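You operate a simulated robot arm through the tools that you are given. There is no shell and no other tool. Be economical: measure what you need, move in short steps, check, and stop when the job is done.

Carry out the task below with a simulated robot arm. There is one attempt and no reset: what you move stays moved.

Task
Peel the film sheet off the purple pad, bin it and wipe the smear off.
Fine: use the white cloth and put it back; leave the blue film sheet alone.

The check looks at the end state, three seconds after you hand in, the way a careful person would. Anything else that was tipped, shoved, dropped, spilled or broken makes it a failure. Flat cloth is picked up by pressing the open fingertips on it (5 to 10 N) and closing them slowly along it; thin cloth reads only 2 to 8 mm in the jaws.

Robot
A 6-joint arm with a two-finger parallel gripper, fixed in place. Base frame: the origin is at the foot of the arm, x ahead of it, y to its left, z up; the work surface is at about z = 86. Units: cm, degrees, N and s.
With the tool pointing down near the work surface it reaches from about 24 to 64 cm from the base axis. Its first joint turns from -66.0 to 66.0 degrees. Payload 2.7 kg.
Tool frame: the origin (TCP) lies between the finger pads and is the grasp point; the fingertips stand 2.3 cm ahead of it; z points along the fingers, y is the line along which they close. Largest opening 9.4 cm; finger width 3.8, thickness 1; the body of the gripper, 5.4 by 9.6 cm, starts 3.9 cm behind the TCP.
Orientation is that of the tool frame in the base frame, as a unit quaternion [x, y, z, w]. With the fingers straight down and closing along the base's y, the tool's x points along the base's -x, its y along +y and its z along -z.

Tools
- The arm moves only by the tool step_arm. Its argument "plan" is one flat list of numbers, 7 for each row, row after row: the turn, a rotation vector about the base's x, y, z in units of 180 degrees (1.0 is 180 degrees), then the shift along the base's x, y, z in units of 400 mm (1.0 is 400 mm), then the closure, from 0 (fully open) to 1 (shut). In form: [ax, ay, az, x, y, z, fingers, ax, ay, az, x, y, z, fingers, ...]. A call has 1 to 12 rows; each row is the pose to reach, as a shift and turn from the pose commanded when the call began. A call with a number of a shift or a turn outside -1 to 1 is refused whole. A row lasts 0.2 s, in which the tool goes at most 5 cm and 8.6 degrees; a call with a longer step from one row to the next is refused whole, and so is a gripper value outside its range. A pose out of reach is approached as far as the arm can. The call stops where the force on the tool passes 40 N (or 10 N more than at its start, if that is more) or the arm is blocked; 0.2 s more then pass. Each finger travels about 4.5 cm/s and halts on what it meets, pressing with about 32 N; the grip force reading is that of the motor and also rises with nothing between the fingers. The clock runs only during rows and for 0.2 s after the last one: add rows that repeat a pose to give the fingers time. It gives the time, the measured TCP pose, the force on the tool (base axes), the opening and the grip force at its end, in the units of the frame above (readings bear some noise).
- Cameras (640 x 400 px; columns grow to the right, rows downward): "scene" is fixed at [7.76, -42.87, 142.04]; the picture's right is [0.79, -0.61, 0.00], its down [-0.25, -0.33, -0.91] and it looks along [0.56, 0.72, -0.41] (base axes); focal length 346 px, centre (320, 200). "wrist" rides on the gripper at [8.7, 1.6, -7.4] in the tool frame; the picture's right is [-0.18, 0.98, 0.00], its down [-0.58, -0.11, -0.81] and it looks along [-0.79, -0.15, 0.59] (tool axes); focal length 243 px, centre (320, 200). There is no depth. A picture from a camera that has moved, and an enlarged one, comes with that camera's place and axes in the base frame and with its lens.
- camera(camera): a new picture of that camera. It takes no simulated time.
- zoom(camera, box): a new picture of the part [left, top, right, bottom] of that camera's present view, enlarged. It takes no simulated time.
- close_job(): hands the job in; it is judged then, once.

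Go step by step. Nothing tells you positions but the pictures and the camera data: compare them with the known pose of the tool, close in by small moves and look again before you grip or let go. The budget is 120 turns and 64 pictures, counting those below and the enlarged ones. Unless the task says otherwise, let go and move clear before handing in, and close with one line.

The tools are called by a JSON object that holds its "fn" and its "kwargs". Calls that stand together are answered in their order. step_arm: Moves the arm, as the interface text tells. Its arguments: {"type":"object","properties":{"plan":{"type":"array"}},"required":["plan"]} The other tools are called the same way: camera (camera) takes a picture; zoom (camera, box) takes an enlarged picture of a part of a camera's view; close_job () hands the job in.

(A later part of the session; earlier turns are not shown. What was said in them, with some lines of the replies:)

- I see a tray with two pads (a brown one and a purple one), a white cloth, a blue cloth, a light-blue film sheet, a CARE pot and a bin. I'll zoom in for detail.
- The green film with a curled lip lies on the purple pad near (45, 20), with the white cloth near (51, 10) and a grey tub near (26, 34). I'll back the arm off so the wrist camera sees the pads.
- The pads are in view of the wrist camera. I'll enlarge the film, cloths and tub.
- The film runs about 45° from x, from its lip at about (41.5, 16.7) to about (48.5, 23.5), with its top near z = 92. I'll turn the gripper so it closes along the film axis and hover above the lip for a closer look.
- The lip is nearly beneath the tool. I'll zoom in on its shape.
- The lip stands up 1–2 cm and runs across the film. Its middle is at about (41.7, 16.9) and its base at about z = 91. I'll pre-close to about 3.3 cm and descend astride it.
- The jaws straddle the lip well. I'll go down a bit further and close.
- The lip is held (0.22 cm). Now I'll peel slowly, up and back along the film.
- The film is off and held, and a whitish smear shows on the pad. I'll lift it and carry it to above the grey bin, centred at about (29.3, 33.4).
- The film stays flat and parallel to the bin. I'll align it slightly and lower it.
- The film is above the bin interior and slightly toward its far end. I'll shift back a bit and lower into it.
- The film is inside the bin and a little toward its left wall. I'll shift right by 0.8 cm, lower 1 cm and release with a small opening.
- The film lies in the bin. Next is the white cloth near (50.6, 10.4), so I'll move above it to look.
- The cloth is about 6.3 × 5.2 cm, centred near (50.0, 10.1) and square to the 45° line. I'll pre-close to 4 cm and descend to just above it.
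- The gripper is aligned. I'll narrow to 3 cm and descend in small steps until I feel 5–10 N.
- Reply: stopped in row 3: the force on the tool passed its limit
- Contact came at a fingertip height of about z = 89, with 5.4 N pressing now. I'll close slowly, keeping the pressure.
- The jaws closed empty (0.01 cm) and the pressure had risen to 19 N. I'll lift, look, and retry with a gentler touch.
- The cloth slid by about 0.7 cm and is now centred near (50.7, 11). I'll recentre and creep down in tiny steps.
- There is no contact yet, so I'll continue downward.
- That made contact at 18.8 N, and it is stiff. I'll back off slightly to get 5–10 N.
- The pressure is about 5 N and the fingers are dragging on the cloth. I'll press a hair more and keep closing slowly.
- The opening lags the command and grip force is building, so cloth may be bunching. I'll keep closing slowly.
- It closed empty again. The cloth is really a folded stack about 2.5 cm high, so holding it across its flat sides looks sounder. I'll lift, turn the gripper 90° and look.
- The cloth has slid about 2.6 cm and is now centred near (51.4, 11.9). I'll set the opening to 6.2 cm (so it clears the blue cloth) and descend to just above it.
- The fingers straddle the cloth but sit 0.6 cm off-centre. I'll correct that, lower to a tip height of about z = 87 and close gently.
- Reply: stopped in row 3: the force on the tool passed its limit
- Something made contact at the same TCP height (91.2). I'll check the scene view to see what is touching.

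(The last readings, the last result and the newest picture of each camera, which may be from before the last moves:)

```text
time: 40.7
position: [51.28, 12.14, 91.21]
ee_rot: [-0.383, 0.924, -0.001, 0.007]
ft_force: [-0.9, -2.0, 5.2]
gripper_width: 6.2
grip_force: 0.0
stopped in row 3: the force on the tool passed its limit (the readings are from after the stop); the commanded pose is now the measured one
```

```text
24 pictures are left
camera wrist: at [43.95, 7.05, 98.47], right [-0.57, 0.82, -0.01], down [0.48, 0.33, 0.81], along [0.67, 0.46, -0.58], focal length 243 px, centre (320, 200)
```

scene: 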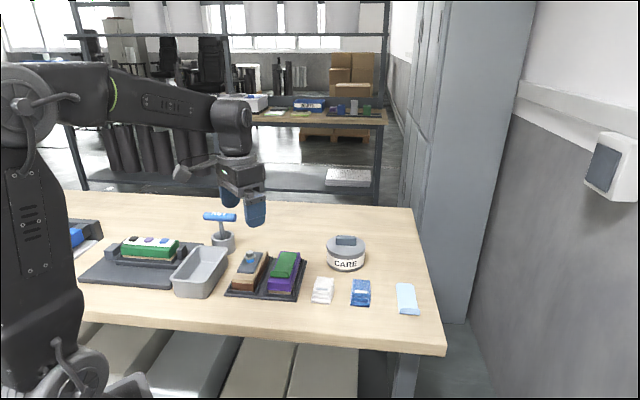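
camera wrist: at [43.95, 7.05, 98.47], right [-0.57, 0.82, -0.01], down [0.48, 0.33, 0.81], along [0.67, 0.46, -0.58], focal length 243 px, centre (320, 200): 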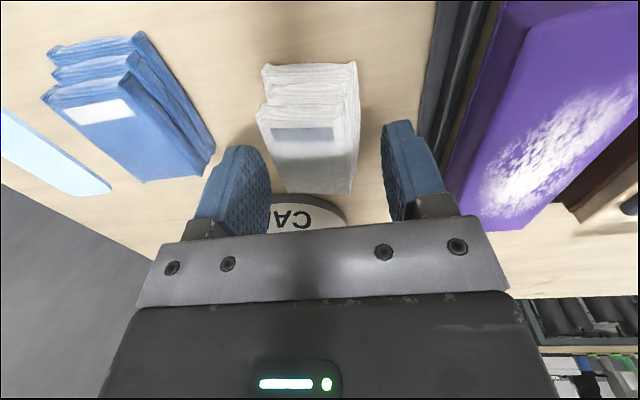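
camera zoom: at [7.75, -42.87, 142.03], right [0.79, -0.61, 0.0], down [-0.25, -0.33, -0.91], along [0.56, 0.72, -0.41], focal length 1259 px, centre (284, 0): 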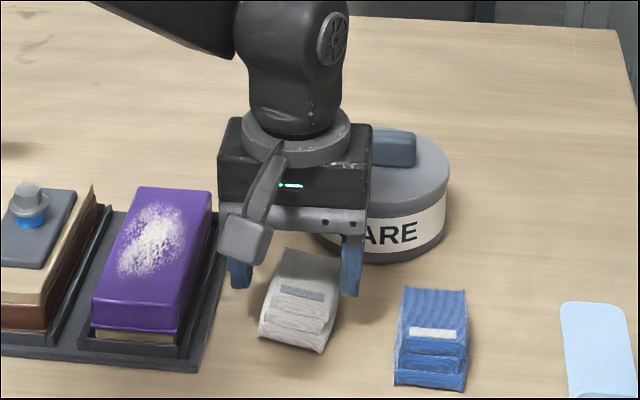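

The scene view shows the cloth closer to the right-hand finger, which probably landed on its edge. I'll rise, widen to 7 cm, shift back 0.4 cm and try going down again.

{"fn": "step_arm", "kwargs": {"plan": [0, 0, 0, 0, 0, 0.03, 0.34, 0, 0, 0, 0.006, -0.006, 0.03, 0.25, 0, 0, 0, 0.006, -0.006, 0.03, 0.25, 0, 0, 0, 0.006, -0.006, 0.0, 0.25, 0, 0, 0, 0.006, -0.006, -0.012, 0.25, 0, 0, 0, 0.006, -0.006, -0.024, 0.25, 0, 0, 0, 0.006, -0.006, -0.036, 0.25, 0, 0, 0, 0.006, -0.006, -0.045, 0.25, 0, 0, 0, 0.006, -0.006, -0.045, 0.25]}}

{"fn": "zoom", "kwargs": {"camera": "scene", "box": [280, 240, 380, 310]}}

```text
time: 42.7
position: [51.36, 11.8, 89.31]
ee_rot: [-0.384, 0.923, -0.002, 0.006]
ft_force: [0.1, -0.5, 0.2]
gripper_width: 7.08
grip_force: 0.1
```

```text
5.71 times, centred on (330, 275) of scene
camera zoom: at [7.76, -42.87, 142.04], right [0.79, -0.61, 0.0], down [-0.25, -0.33, -0.91], along [0.56, 0.72, -0.41], focal length 1979 px, centre (263, -229)
```

zoom: 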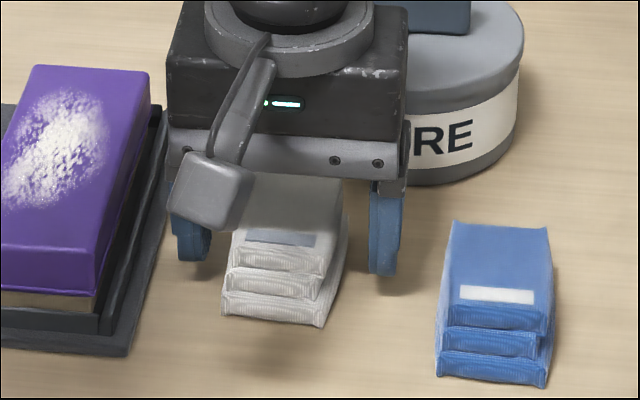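

The fingers are now on both sides at a tip height of about z = 87, with no contact. I'll close gently.

{"fn": "step_arm", "kwargs": {"plan": [0, 0, 0, 0, 0, 0, 0.32, 0, 0, 0, 0, 0, 0, 0.38, 0, 0, 0, 0, 0, 0, 0.44, 0, 0, 0, 0, 0, 0, 0.5, 0, 0, 0, 0, 0, 0, 0.56, 0, 0, 0, 0, 0, 0, 0.62, 0, 0, 0, 0, 0, 0, 0.68, 0, 0, 0, 0, 0, 0, 0.68]}}

{"fn": "zoom", "kwargs": {"camera": "scene", "box": [280, 240, 380, 310]}}

```text
time: 44.5
position: [51.5, 11.92, 89.17]
ee_rot: [-0.383, 0.924, -0.002, 0.006]
ft_force: [-0.1, -0.3, 0.9]
gripper_width: 4.94
grip_force: 32.1
```

```text
5.71 times, centred on (330, 275) of scene
camera zoom: at [7.76, -42.87, 142.04], right [0.79, -0.61, 0.0], down [-0.25, -0.33, -0.91], along [0.56, 0.72, -0.41], focal length 1979 px, centre (263, -229)
```

zoom: 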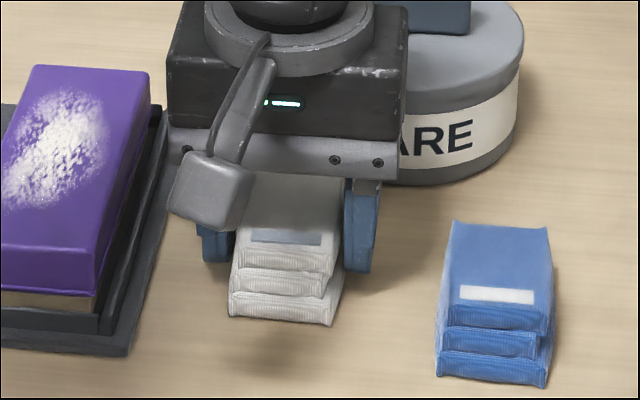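

The stack is held firmly (4.94 cm, 32 N). I'll lift and look at how it hangs.

{"fn": "step_arm", "kwargs": {"plan": [0, 0, 0, 0, 0, 0.03, 0.72, 0, 0, 0, 0, 0, 0.1, 0.72, 0, 0, 0, 0, 0, 0.2, 0.72, 0, 0, 0, 0, 0, 0.28, 0.72, 0, 0, 0, 0, 0, 0.28, 0.72]}}

{"fn": "zoom", "kwargs": {"camera": "scene", "box": [230, 200, 390, 300]}}

{"fn": "camera", "kwargs": {"camera": "wrist"}}

```text
time: 45.7
position: [51.31, 11.91, 100.54]
ee_rot: [-0.384, 0.923, -0.001, 0.005]
ft_force: [-0.6, 0.2, -0.8]
gripper_width: 4.93
grip_force: 31.6
```

```text
4.00 times, centred on (310, 250) of scene
camera zoom: at [7.76, -42.87, 142.04], right [0.79, -0.61, 0.0], down [-0.25, -0.33, -0.91], along [0.56, 0.72, -0.41], focal length 1385 px, centre (360, 0)
```

zoom: 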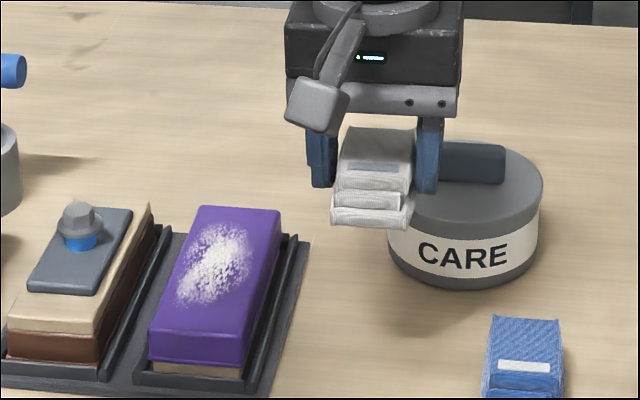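

```text
20 pictures are left
camera wrist: at [43.94, 6.91, 107.91], right [-0.57, 0.82, 0.0], down [0.48, 0.33, 0.81], along [0.67, 0.46, -0.58], focal length 243 px, centre (320, 200)
```

wrist: 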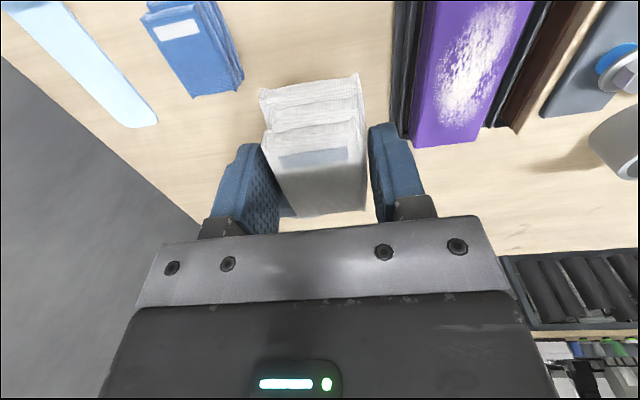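

The cloth is carried as a firm block with its underside about 3.2 cm below the TCP. The smear runs from about (41.7, 17.9) to (48.9, 22.9) on a pad whose top is near z = 91. I'll move over its near end and descend.

{"fn": "step_arm", "kwargs": {"plan": [0, 0, 0, -0.07, 0.055, 0, 0.72, 0, 0, 0, -0.14, 0.11, 0, 0.72, 0, 0, 0, -0.206, 0.164, 0, 0.72, 0, 0, 0, -0.206, 0.164, -0.06, 0.72, 0, 0, 0, -0.206, 0.164, -0.11, 0.72, 0, 0, 0, -0.206, 0.164, -0.135, 0.72, 0, 0, 0, -0.206, 0.164, -0.135, 0.72]}}

{"fn": "zoom", "kwargs": {"camera": "scene", "box": [230, 220, 330, 300]}}

```text
time: 47.3
position: [43.26, 18.42, 94.95]
ee_rot: [-0.382, 0.924, -0.001, 0.007]
ft_force: [-0.6, -0.2, 0.4]
gripper_width: 4.92
grip_force: 32.7
```

```text
5.00 times, centred on (280, 260) of scene
camera zoom: at [7.76, -42.87, 142.04], right [0.79, -0.61, 0.0], down [-0.25, -0.33, -0.91], along [0.56, 0.72, -0.41], focal length 1731 px, centre (520, -100)
```

zoom: 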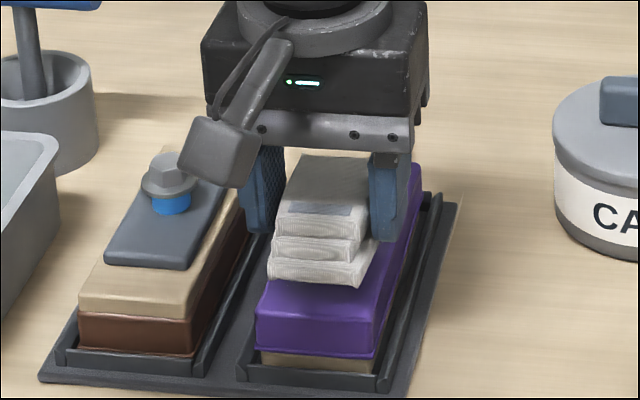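

It is aligned over the pad and clear of the bolt block. I'll lower in small steps to feel contact.

{"fn": "step_arm", "kwargs": {"plan": [0, 0, 0, 0, 0, -0.005, 0.72, 0, 0, 0, 0, 0, -0.01, 0.72, 0, 0, 0, 0, 0, -0.014, 0.72, 0, 0, 0, 0, 0, -0.014, 0.72]}}

```text
time: 48.3
position: [43.3, 18.4, 94.61]
ee_rot: [-0.384, 0.923, -0.001, 0.006]
ft_force: [-0.5, -0.2, -0.4]
gripper_width: 4.91
grip_force: 32.2
```

{"fn": "step_arm", "kwargs": {"plan": [0, 0, 0, 0, 0, -0.004, 0.72, 0, 0, 0, 0, 0, -0.008, 0.72, 0, 0, 0, 0, 0, -0.008, 0.72]}}

```text
time: 49.1
position: [43.34, 18.5, 94.24]
ee_rot: [-0.383, 0.924, -0.002, 0.006]
ft_force: [-0.4, 0.0, -0.9]
gripper_width: 4.92
grip_force: 32.0
```

{"fn": "step_arm", "kwargs": {"plan": [0, 0, 0, 0, 0, -0.003, 0.72, 0, 0, 0, 0, 0, -0.006, 0.72, 0, 0, 0, 0, 0, -0.006, 0.72]}}

```text
time: 49.9
position: [43.32, 18.58, 93.88]
ee_rot: [-0.384, 0.923, -0.001, 0.006]
ft_force: [0.4, 0.2, -0.9]
gripper_width: 4.91
grip_force: 32.3
```

{"fn": "step_arm", "kwargs": {"plan": [0, 0, 0, 0, 0, -0.003, 0.72, 0, 0, 0, 0, 0, -0.006, 0.72, 0, 0, 0, 0, 0, -0.006, 0.72]}}

```text
time: 50.7
position: [43.24, 18.46, 93.62]
ee_rot: [-0.383, 0.924, -0.002, 0.005]
ft_force: [0.1, -0.4, -0.9]
gripper_width: 4.91
grip_force: 32.1
```

{"fn": "step_arm", "kwargs": {"plan": [0, 0, 0, 0, 0, -0.003, 0.72, 0, 0, 0, 0, 0, -0.006, 0.72, 0, 0, 0, 0, 0, -0.006, 0.72]}}

{"fn": "zoom", "kwargs": {"camera": "scene", "box": [240, 230, 320, 300]}}

```text
time: 51.5
position: [43.34, 18.44, 93.51]
ee_rot: [-0.384, 0.923, -0.001, 0.007]
ft_force: [-1.5, 0.2, 4.7]
gripper_width: 4.95
grip_force: 31.9
```

```text
5.71 times, centred on (280, 265) of scene
camera zoom: at [7.75, -42.87, 142.03], right [0.79, -0.61, 0.0], down [-0.25, -0.33, -0.91], along [0.56, 0.72, -0.41], focal length 1979 px, centre (549, -171)
```

zoom: 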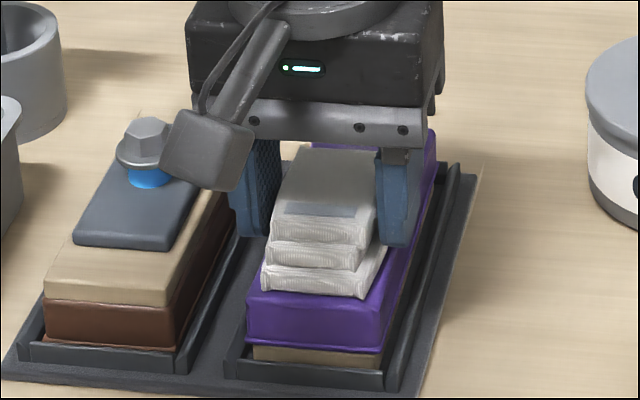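

Contact at 4.7 N. I'll press slightly more and stroke along the pad.

{"fn": "step_arm", "kwargs": {"plan": [0, 0, 0, 0, 0, -0.0015, 0.72, 0, 0, 0, 0.009, 0.009, -0.0015, 0.72, 0, 0, 0, 0.018, 0.018, -0.0015, 0.72, 0, 0, 0, 0.027, 0.027, -0.0015, 0.72, 0, 0, 0, 0.036, 0.036, -0.0015, 0.72, 0, 0, 0, 0.045, 0.045, -0.0015, 0.72, 0, 0, 0, 0.054, 0.054, -0.0015, 0.72, 0, 0, 0, 0.063, 0.063, -0.0015, 0.72, 0, 0, 0, 0.072, 0.072, -0.0015, 0.72, 0, 0, 0, 0.081, 0.081, -0.0015, 0.72, 0, 0, 0, 0.09, 0.09, -0.0015, 0.72, 0, 0, 0, 0.095, 0.095, -0.0015, 0.72]}}

{"fn": "zoom", "kwargs": {"camera": "scene", "box": [240, 220, 330, 300]}}

```text
time: 54.1
position: [47.04, 22.36, 93.41]
ee_rot: [-0.383, 0.924, -0.001, 0.006]
ft_force: [-5.3, -5.7, 17.7]
gripper_width: 4.94
grip_force: 32.2
```

```text
5.00 times, centred on (285, 260) of scene
camera zoom: at [7.72, -42.89, 142.03], right [0.79, -0.61, 0.0], down [-0.25, -0.33, -0.91], along [0.56, 0.72, -0.41], focal length 1731 px, centre (495, -100)
```

zoom: 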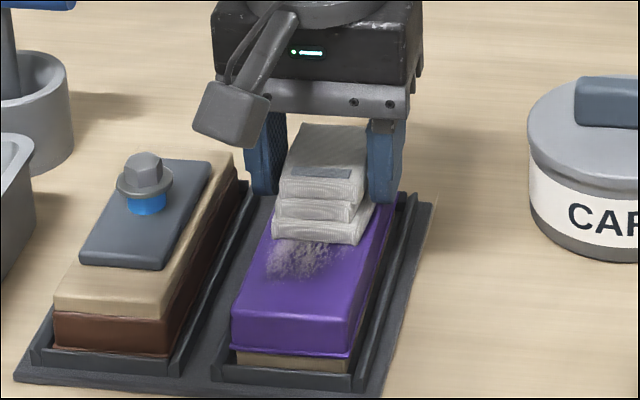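

The wipe is working and the smear is fading. I'll stroke back with slightly less pressure, reaching a bit nearer.

{"fn": "step_arm", "kwargs": {"plan": [0, 0, 0, -0.009, -0.009, 0.001, 0.72, 0, 0, 0, -0.018, -0.018, 0.001, 0.72, 0, 0, 0, -0.027, -0.027, 0.001, 0.72, 0, 0, 0, -0.036, -0.036, 0.001, 0.72, 0, 0, 0, -0.045, -0.045, 0.001, 0.72, 0, 0, 0, -0.054, -0.054, 0.001, 0.72, 0, 0, 0, -0.063, -0.063, 0.001, 0.72, 0, 0, 0, -0.072, -0.072, 0.001, 0.72, 0, 0, 0, -0.081, -0.081, 0.001, 0.72, 0, 0, 0, -0.09, -0.09, 0.001, 0.72, 0, 0, 0, -0.099, -0.099, 0.001, 0.72, 0, 0, 0, -0.108, -0.108, 0.001, 0.72]}}

{"fn": "step_arm", "kwargs": {"plan": [0, 0, 0, 0.009, 0.008, 0, 0.72, 0, 0, 0, 0.018, 0.016, 0, 0.72, 0, 0, 0, 0.027, 0.024, 0, 0.72, 0, 0, 0, 0.036, 0.033, 0, 0.72, 0, 0, 0, 0.045, 0.042, 0, 0.72, 0, 0, 0, 0.054, 0.05, 0, 0.72, 0, 0, 0, 0.063, 0.058, 0, 0.72, 0, 0, 0, 0.072, 0.066, 0, 0.72, 0, 0, 0, 0.081, 0.075, 0, 0.72, 0, 0, 0, 0.09, 0.083, 0, 0.72, 0, 0, 0, 0.1, 0.092, 0, 0.72, 0, 0, 0, 0.11, 0.1, 0, 0.72]}}

{"fn": "zoom", "kwargs": {"camera": "scene", "box": [240, 220, 330, 300]}}

```text
time: 56.7
position: [42.86, 17.95, 93.41]
ee_rot: [-0.384, 0.923, 0.0, 0.007]
ft_force: [4.3, 5.8, 14.2]
gripper_width: 4.89
grip_force: 32.2
```

```text
time: 59.3
position: [47.19, 21.83, 93.51]
ee_rot: [-0.383, 0.924, -0.001, 0.007]
ft_force: [-3.5, -3.9, 9.5]
gripper_width: 4.91
grip_force: 32.3
```

```text
5.00 times, centred on (285, 260) of scene
camera zoom: at [7.74, -42.88, 142.03], right [0.79, -0.61, 0.0], down [-0.25, -0.33, -0.91], along [0.56, 0.72, -0.41], focal length 1731 px, centre (495, -100)
```

zoom: 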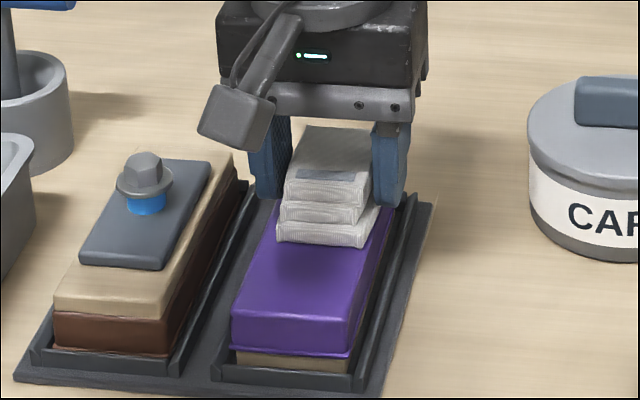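

The near half is clean. I'll do one more round: a bit further out, then back along the other side.

{"fn": "step_arm", "kwargs": {"plan": [0, 0, 0, 0.008, 0.008, 0, 0.72, 0, 0, 0, 0.016, 0.016, 0, 0.72, 0, 0, 0, 0.01, 0.022, 0, 0.72, 0, 0, 0, 0.0, 0.012, 0, 0.72, 0, 0, 0, -0.01, 0.002, 0, 0.72, 0, 0, 0, -0.02, -0.008, 0, 0.72, 0, 0, 0, -0.03, -0.018, 0, 0.72, 0, 0, 0, -0.04, -0.028, 0, 0.72, 0, 0, 0, -0.05, -0.038, 0, 0.72, 0, 0, 0, -0.06, -0.048, 0, 0.72, 0, 0, 0, -0.07, -0.058, 0, 0.72, 0, 0, 0, -0.08, -0.068, 0, 0.72]}}

{"fn": "step_arm", "kwargs": {"plan": [0, 0, 0, -0.01, -0.01, 0, 0.72, 0, 0, 0, -0.018, -0.018, 0, 0.72, 0, 0, 0, -0.018, -0.018, 0.03, 0.72, 0, 0, 0, 0, -0.03, 0.1, 0.72, 0, 0, 0, 0.05, -0.08, 0.18, 0.72, 0, 0, 0, 0.12, -0.15, 0.18, 0.72, 0, 0, 0, 0.17, -0.2, 0.18, 0.72, 0, 0, 0, 0.17, -0.2, 0.18, 0.72]}}

{"fn": "zoom", "kwargs": {"camera": "scene", "box": [230, 210, 350, 300]}}

```text
time: 61.9
position: [43.93, 19.22, 93.46]
ee_rot: [-0.384, 0.923, -0.001, 0.006]
ft_force: [2.4, 2.2, 4.7]
gripper_width: 4.91
grip_force: 32.0
```

```text
time: 63.7
position: [50.98, 11.12, 100.49]
ee_rot: [-0.383, 0.924, -0.002, 0.007]
ft_force: [0.6, 0.2, 0.4]
gripper_width: 4.91
grip_force: 32.4
```

```text
4.44 times, centred on (290, 255) of scene
camera zoom: at [7.76, -42.87, 142.04], right [0.79, -0.61, 0.0], down [-0.25, -0.33, -0.91], along [0.56, 0.72, -0.41], focal length 1539 px, centre (453, -44)
```

zoom: 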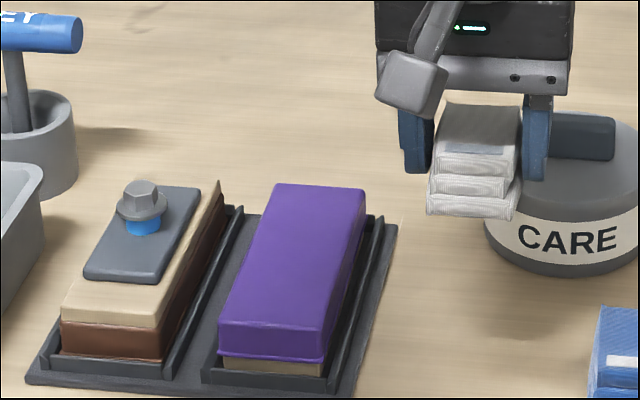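

The pad is clean. Now I'll return the cloth to its original spot (TCP target about (49.2, 10.0)).

{"fn": "step_arm", "kwargs": {"plan": [0, 0, 0, -0.0445, -0.029, 0, 0.72, 0, 0, 0, -0.0445, -0.029, -0.08, 0.72, 0, 0, 0, -0.0445, -0.029, -0.16, 0.72, 0, 0, 0, -0.0445, -0.029, -0.22, 0.72, 0, 0, 0, -0.0445, -0.029, -0.255, 0.72, 0, 0, 0, -0.0445, -0.029, -0.255, 0.72]}}

{"fn": "zoom", "kwargs": {"camera": "scene", "box": [280, 240, 380, 310]}}

```text
time: 65.1
position: [49.04, 10.07, 90.32]
ee_rot: [-0.384, 0.923, -0.002, 0.006]
ft_force: [-0.1, -0.1, -0.5]
gripper_width: 4.92
grip_force: 31.7
```

```text
5.71 times, centred on (330, 275) of scene
camera zoom: at [7.76, -42.87, 142.04], right [0.79, -0.61, 0.0], down [-0.25, -0.33, -0.91], along [0.56, 0.72, -0.41], focal length 1979 px, centre (263, -229)
```

zoom: 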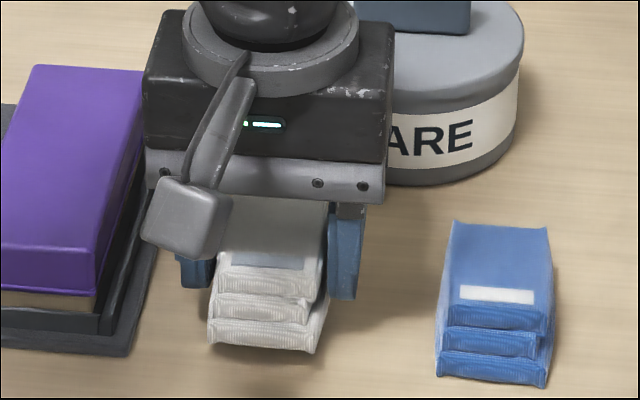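

It is close: after lowering it needs about 0.5 cm more along the axis. I'll adjust, lower to contact and check the force.

{"fn": "step_arm", "kwargs": {"plan": [0, 0, 0, 0.0125, 0.009, 0, 0.72, 0, 0, 0, 0.0125, 0.009, -0.01, 0.72, 0, 0, 0, 0.0125, 0.009, -0.018, 0.72, 0, 0, 0, 0.0125, 0.009, -0.024, 0.72, 0, 0, 0, 0.0125, 0.009, -0.024, 0.72]}}

{"fn": "zoom", "kwargs": {"camera": "scene", "box": [280, 240, 380, 310]}}

```text
time: 66.3
position: [49.54, 10.5, 89.44]
ee_rot: [-0.383, 0.924, -0.002, 0.006]
ft_force: [-0.2, -1.2, -0.1]
gripper_width: 4.94
grip_force: 31.7
```

```text
5.71 times, centred on (330, 275) of scene
camera zoom: at [7.76, -42.87, 142.04], right [0.79, -0.61, 0.0], down [-0.25, -0.33, -0.91], along [0.56, 0.72, -0.41], focal length 1979 px, centre (263, -229)
```

zoom: 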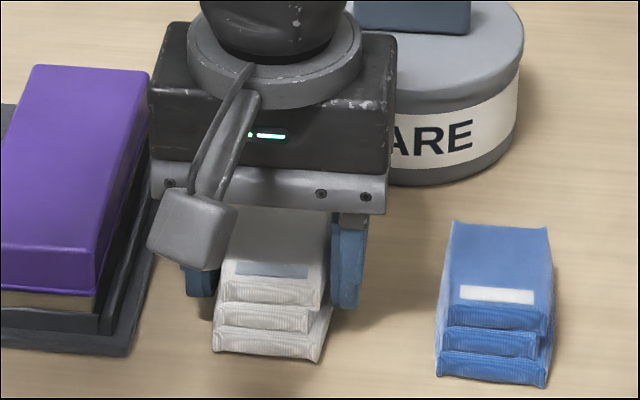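

The cloth is very nearly at its original place. I'll settle the last few millimetres.

{"fn": "step_arm", "kwargs": {"plan": [0, 0, 0, 0, 0, -0.003, 0.72, 0, 0, 0, 0, 0, -0.006, 0.72, 0, 0, 0, 0, 0, -0.006, 0.72]}}

```text
time: 67.1
position: [49.55, 10.48, 89.31]
ee_rot: [-0.384, 0.924, -0.001, 0.006]
ft_force: [-0.8, -0.2, 8.0]
gripper_width: 4.92
grip_force: 31.6
```

It's on the table (8 N). I'll open slowly to 6.3 cm, rise straight up and check.

{"fn": "step_arm", "kwargs": {"plan": [0, 0, 0, 0, 0, 0.0015, 0.47, 0, 0, 0, 0, 0, 0.0015, 0.4, 0, 0, 0, 0, 0, 0.0015, 0.33, 0, 0, 0, 0, 0, 0.0015, 0.33, 0, 0, 0, 0, 0, 0.03, 0.33, 0, 0, 0, 0, 0, 0.08, 0.33, 0, 0, 0, 0, 0, 0.16, 0.33, 0, 0, 0, 0, 0, 0.26, 0.33, 0, 0, 0, 0, 0, 0.38, 0.33, 0, 0, 0, -0.05, 0, 0.45, 0.33]}}

{"fn": "zoom", "kwargs": {"camera": "scene", "box": [280, 240, 380, 310]}}

{"fn": "camera", "kwargs": {"camera": "scene"}}

{"fn": "zoom", "kwargs": {"camera": "scene", "box": [160, 210, 320, 310]}}

```text
time: 69.3
position: [47.24, 10.27, 107.07]
ee_rot: [-0.383, 0.924, -0.001, 0.006]
ft_force: [-0.6, 0.6, 0.4]
gripper_width: 6.3
grip_force: 0.0
```

```text
5.71 times, centred on (330, 275) of scene
camera zoom: at [7.76, -42.87, 142.04], right [0.79, -0.61, 0.0], down [-0.25, -0.33, -0.91], along [0.56, 0.72, -0.41], focal length 1979 px, centre (263, -229)
```

zoom: 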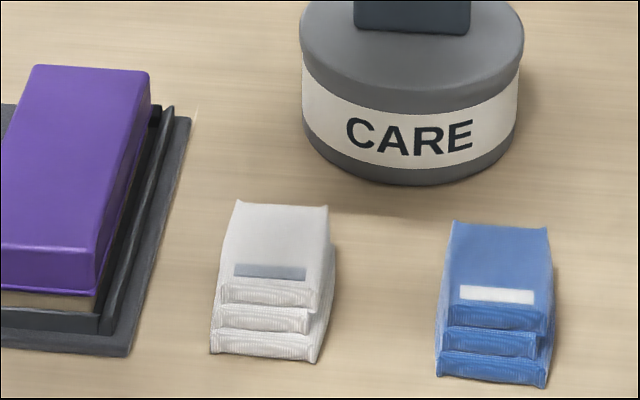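

```text
11 pictures are left
```

scene: 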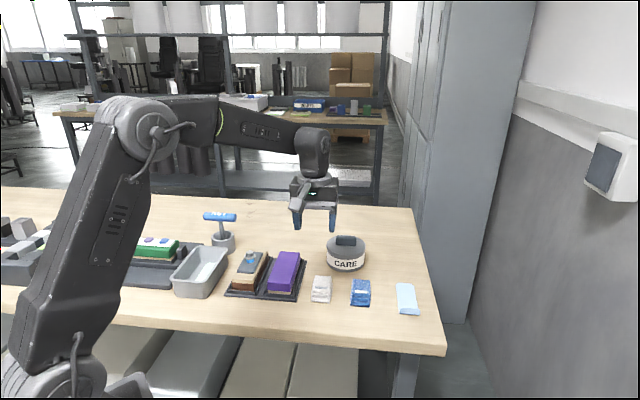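

```text
4.00 times, centred on (240, 260) of scene
camera zoom: at [7.76, -42.87, 142.04], right [0.79, -0.61, 0.0], down [-0.25, -0.33, -0.91], along [0.56, 0.72, -0.41], focal length 1385 px, centre (640, -40)
```

zoom: 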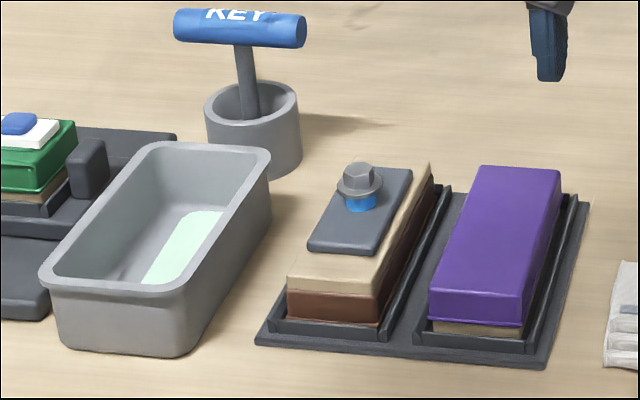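

The pad is clean, the film is in the bin, the cloth is back within about a centimetre of its spot, and everything else is undisturbed. I'm handing in.

{"fn": "close_job", "kwargs": {}}

```text
The job is handed in.
```

The green film is off the purple pad and in the grey bin, and the pad is wiped clean. The white cloth is back within about a centimetre of where it started, and the blue film sheet was left alone.
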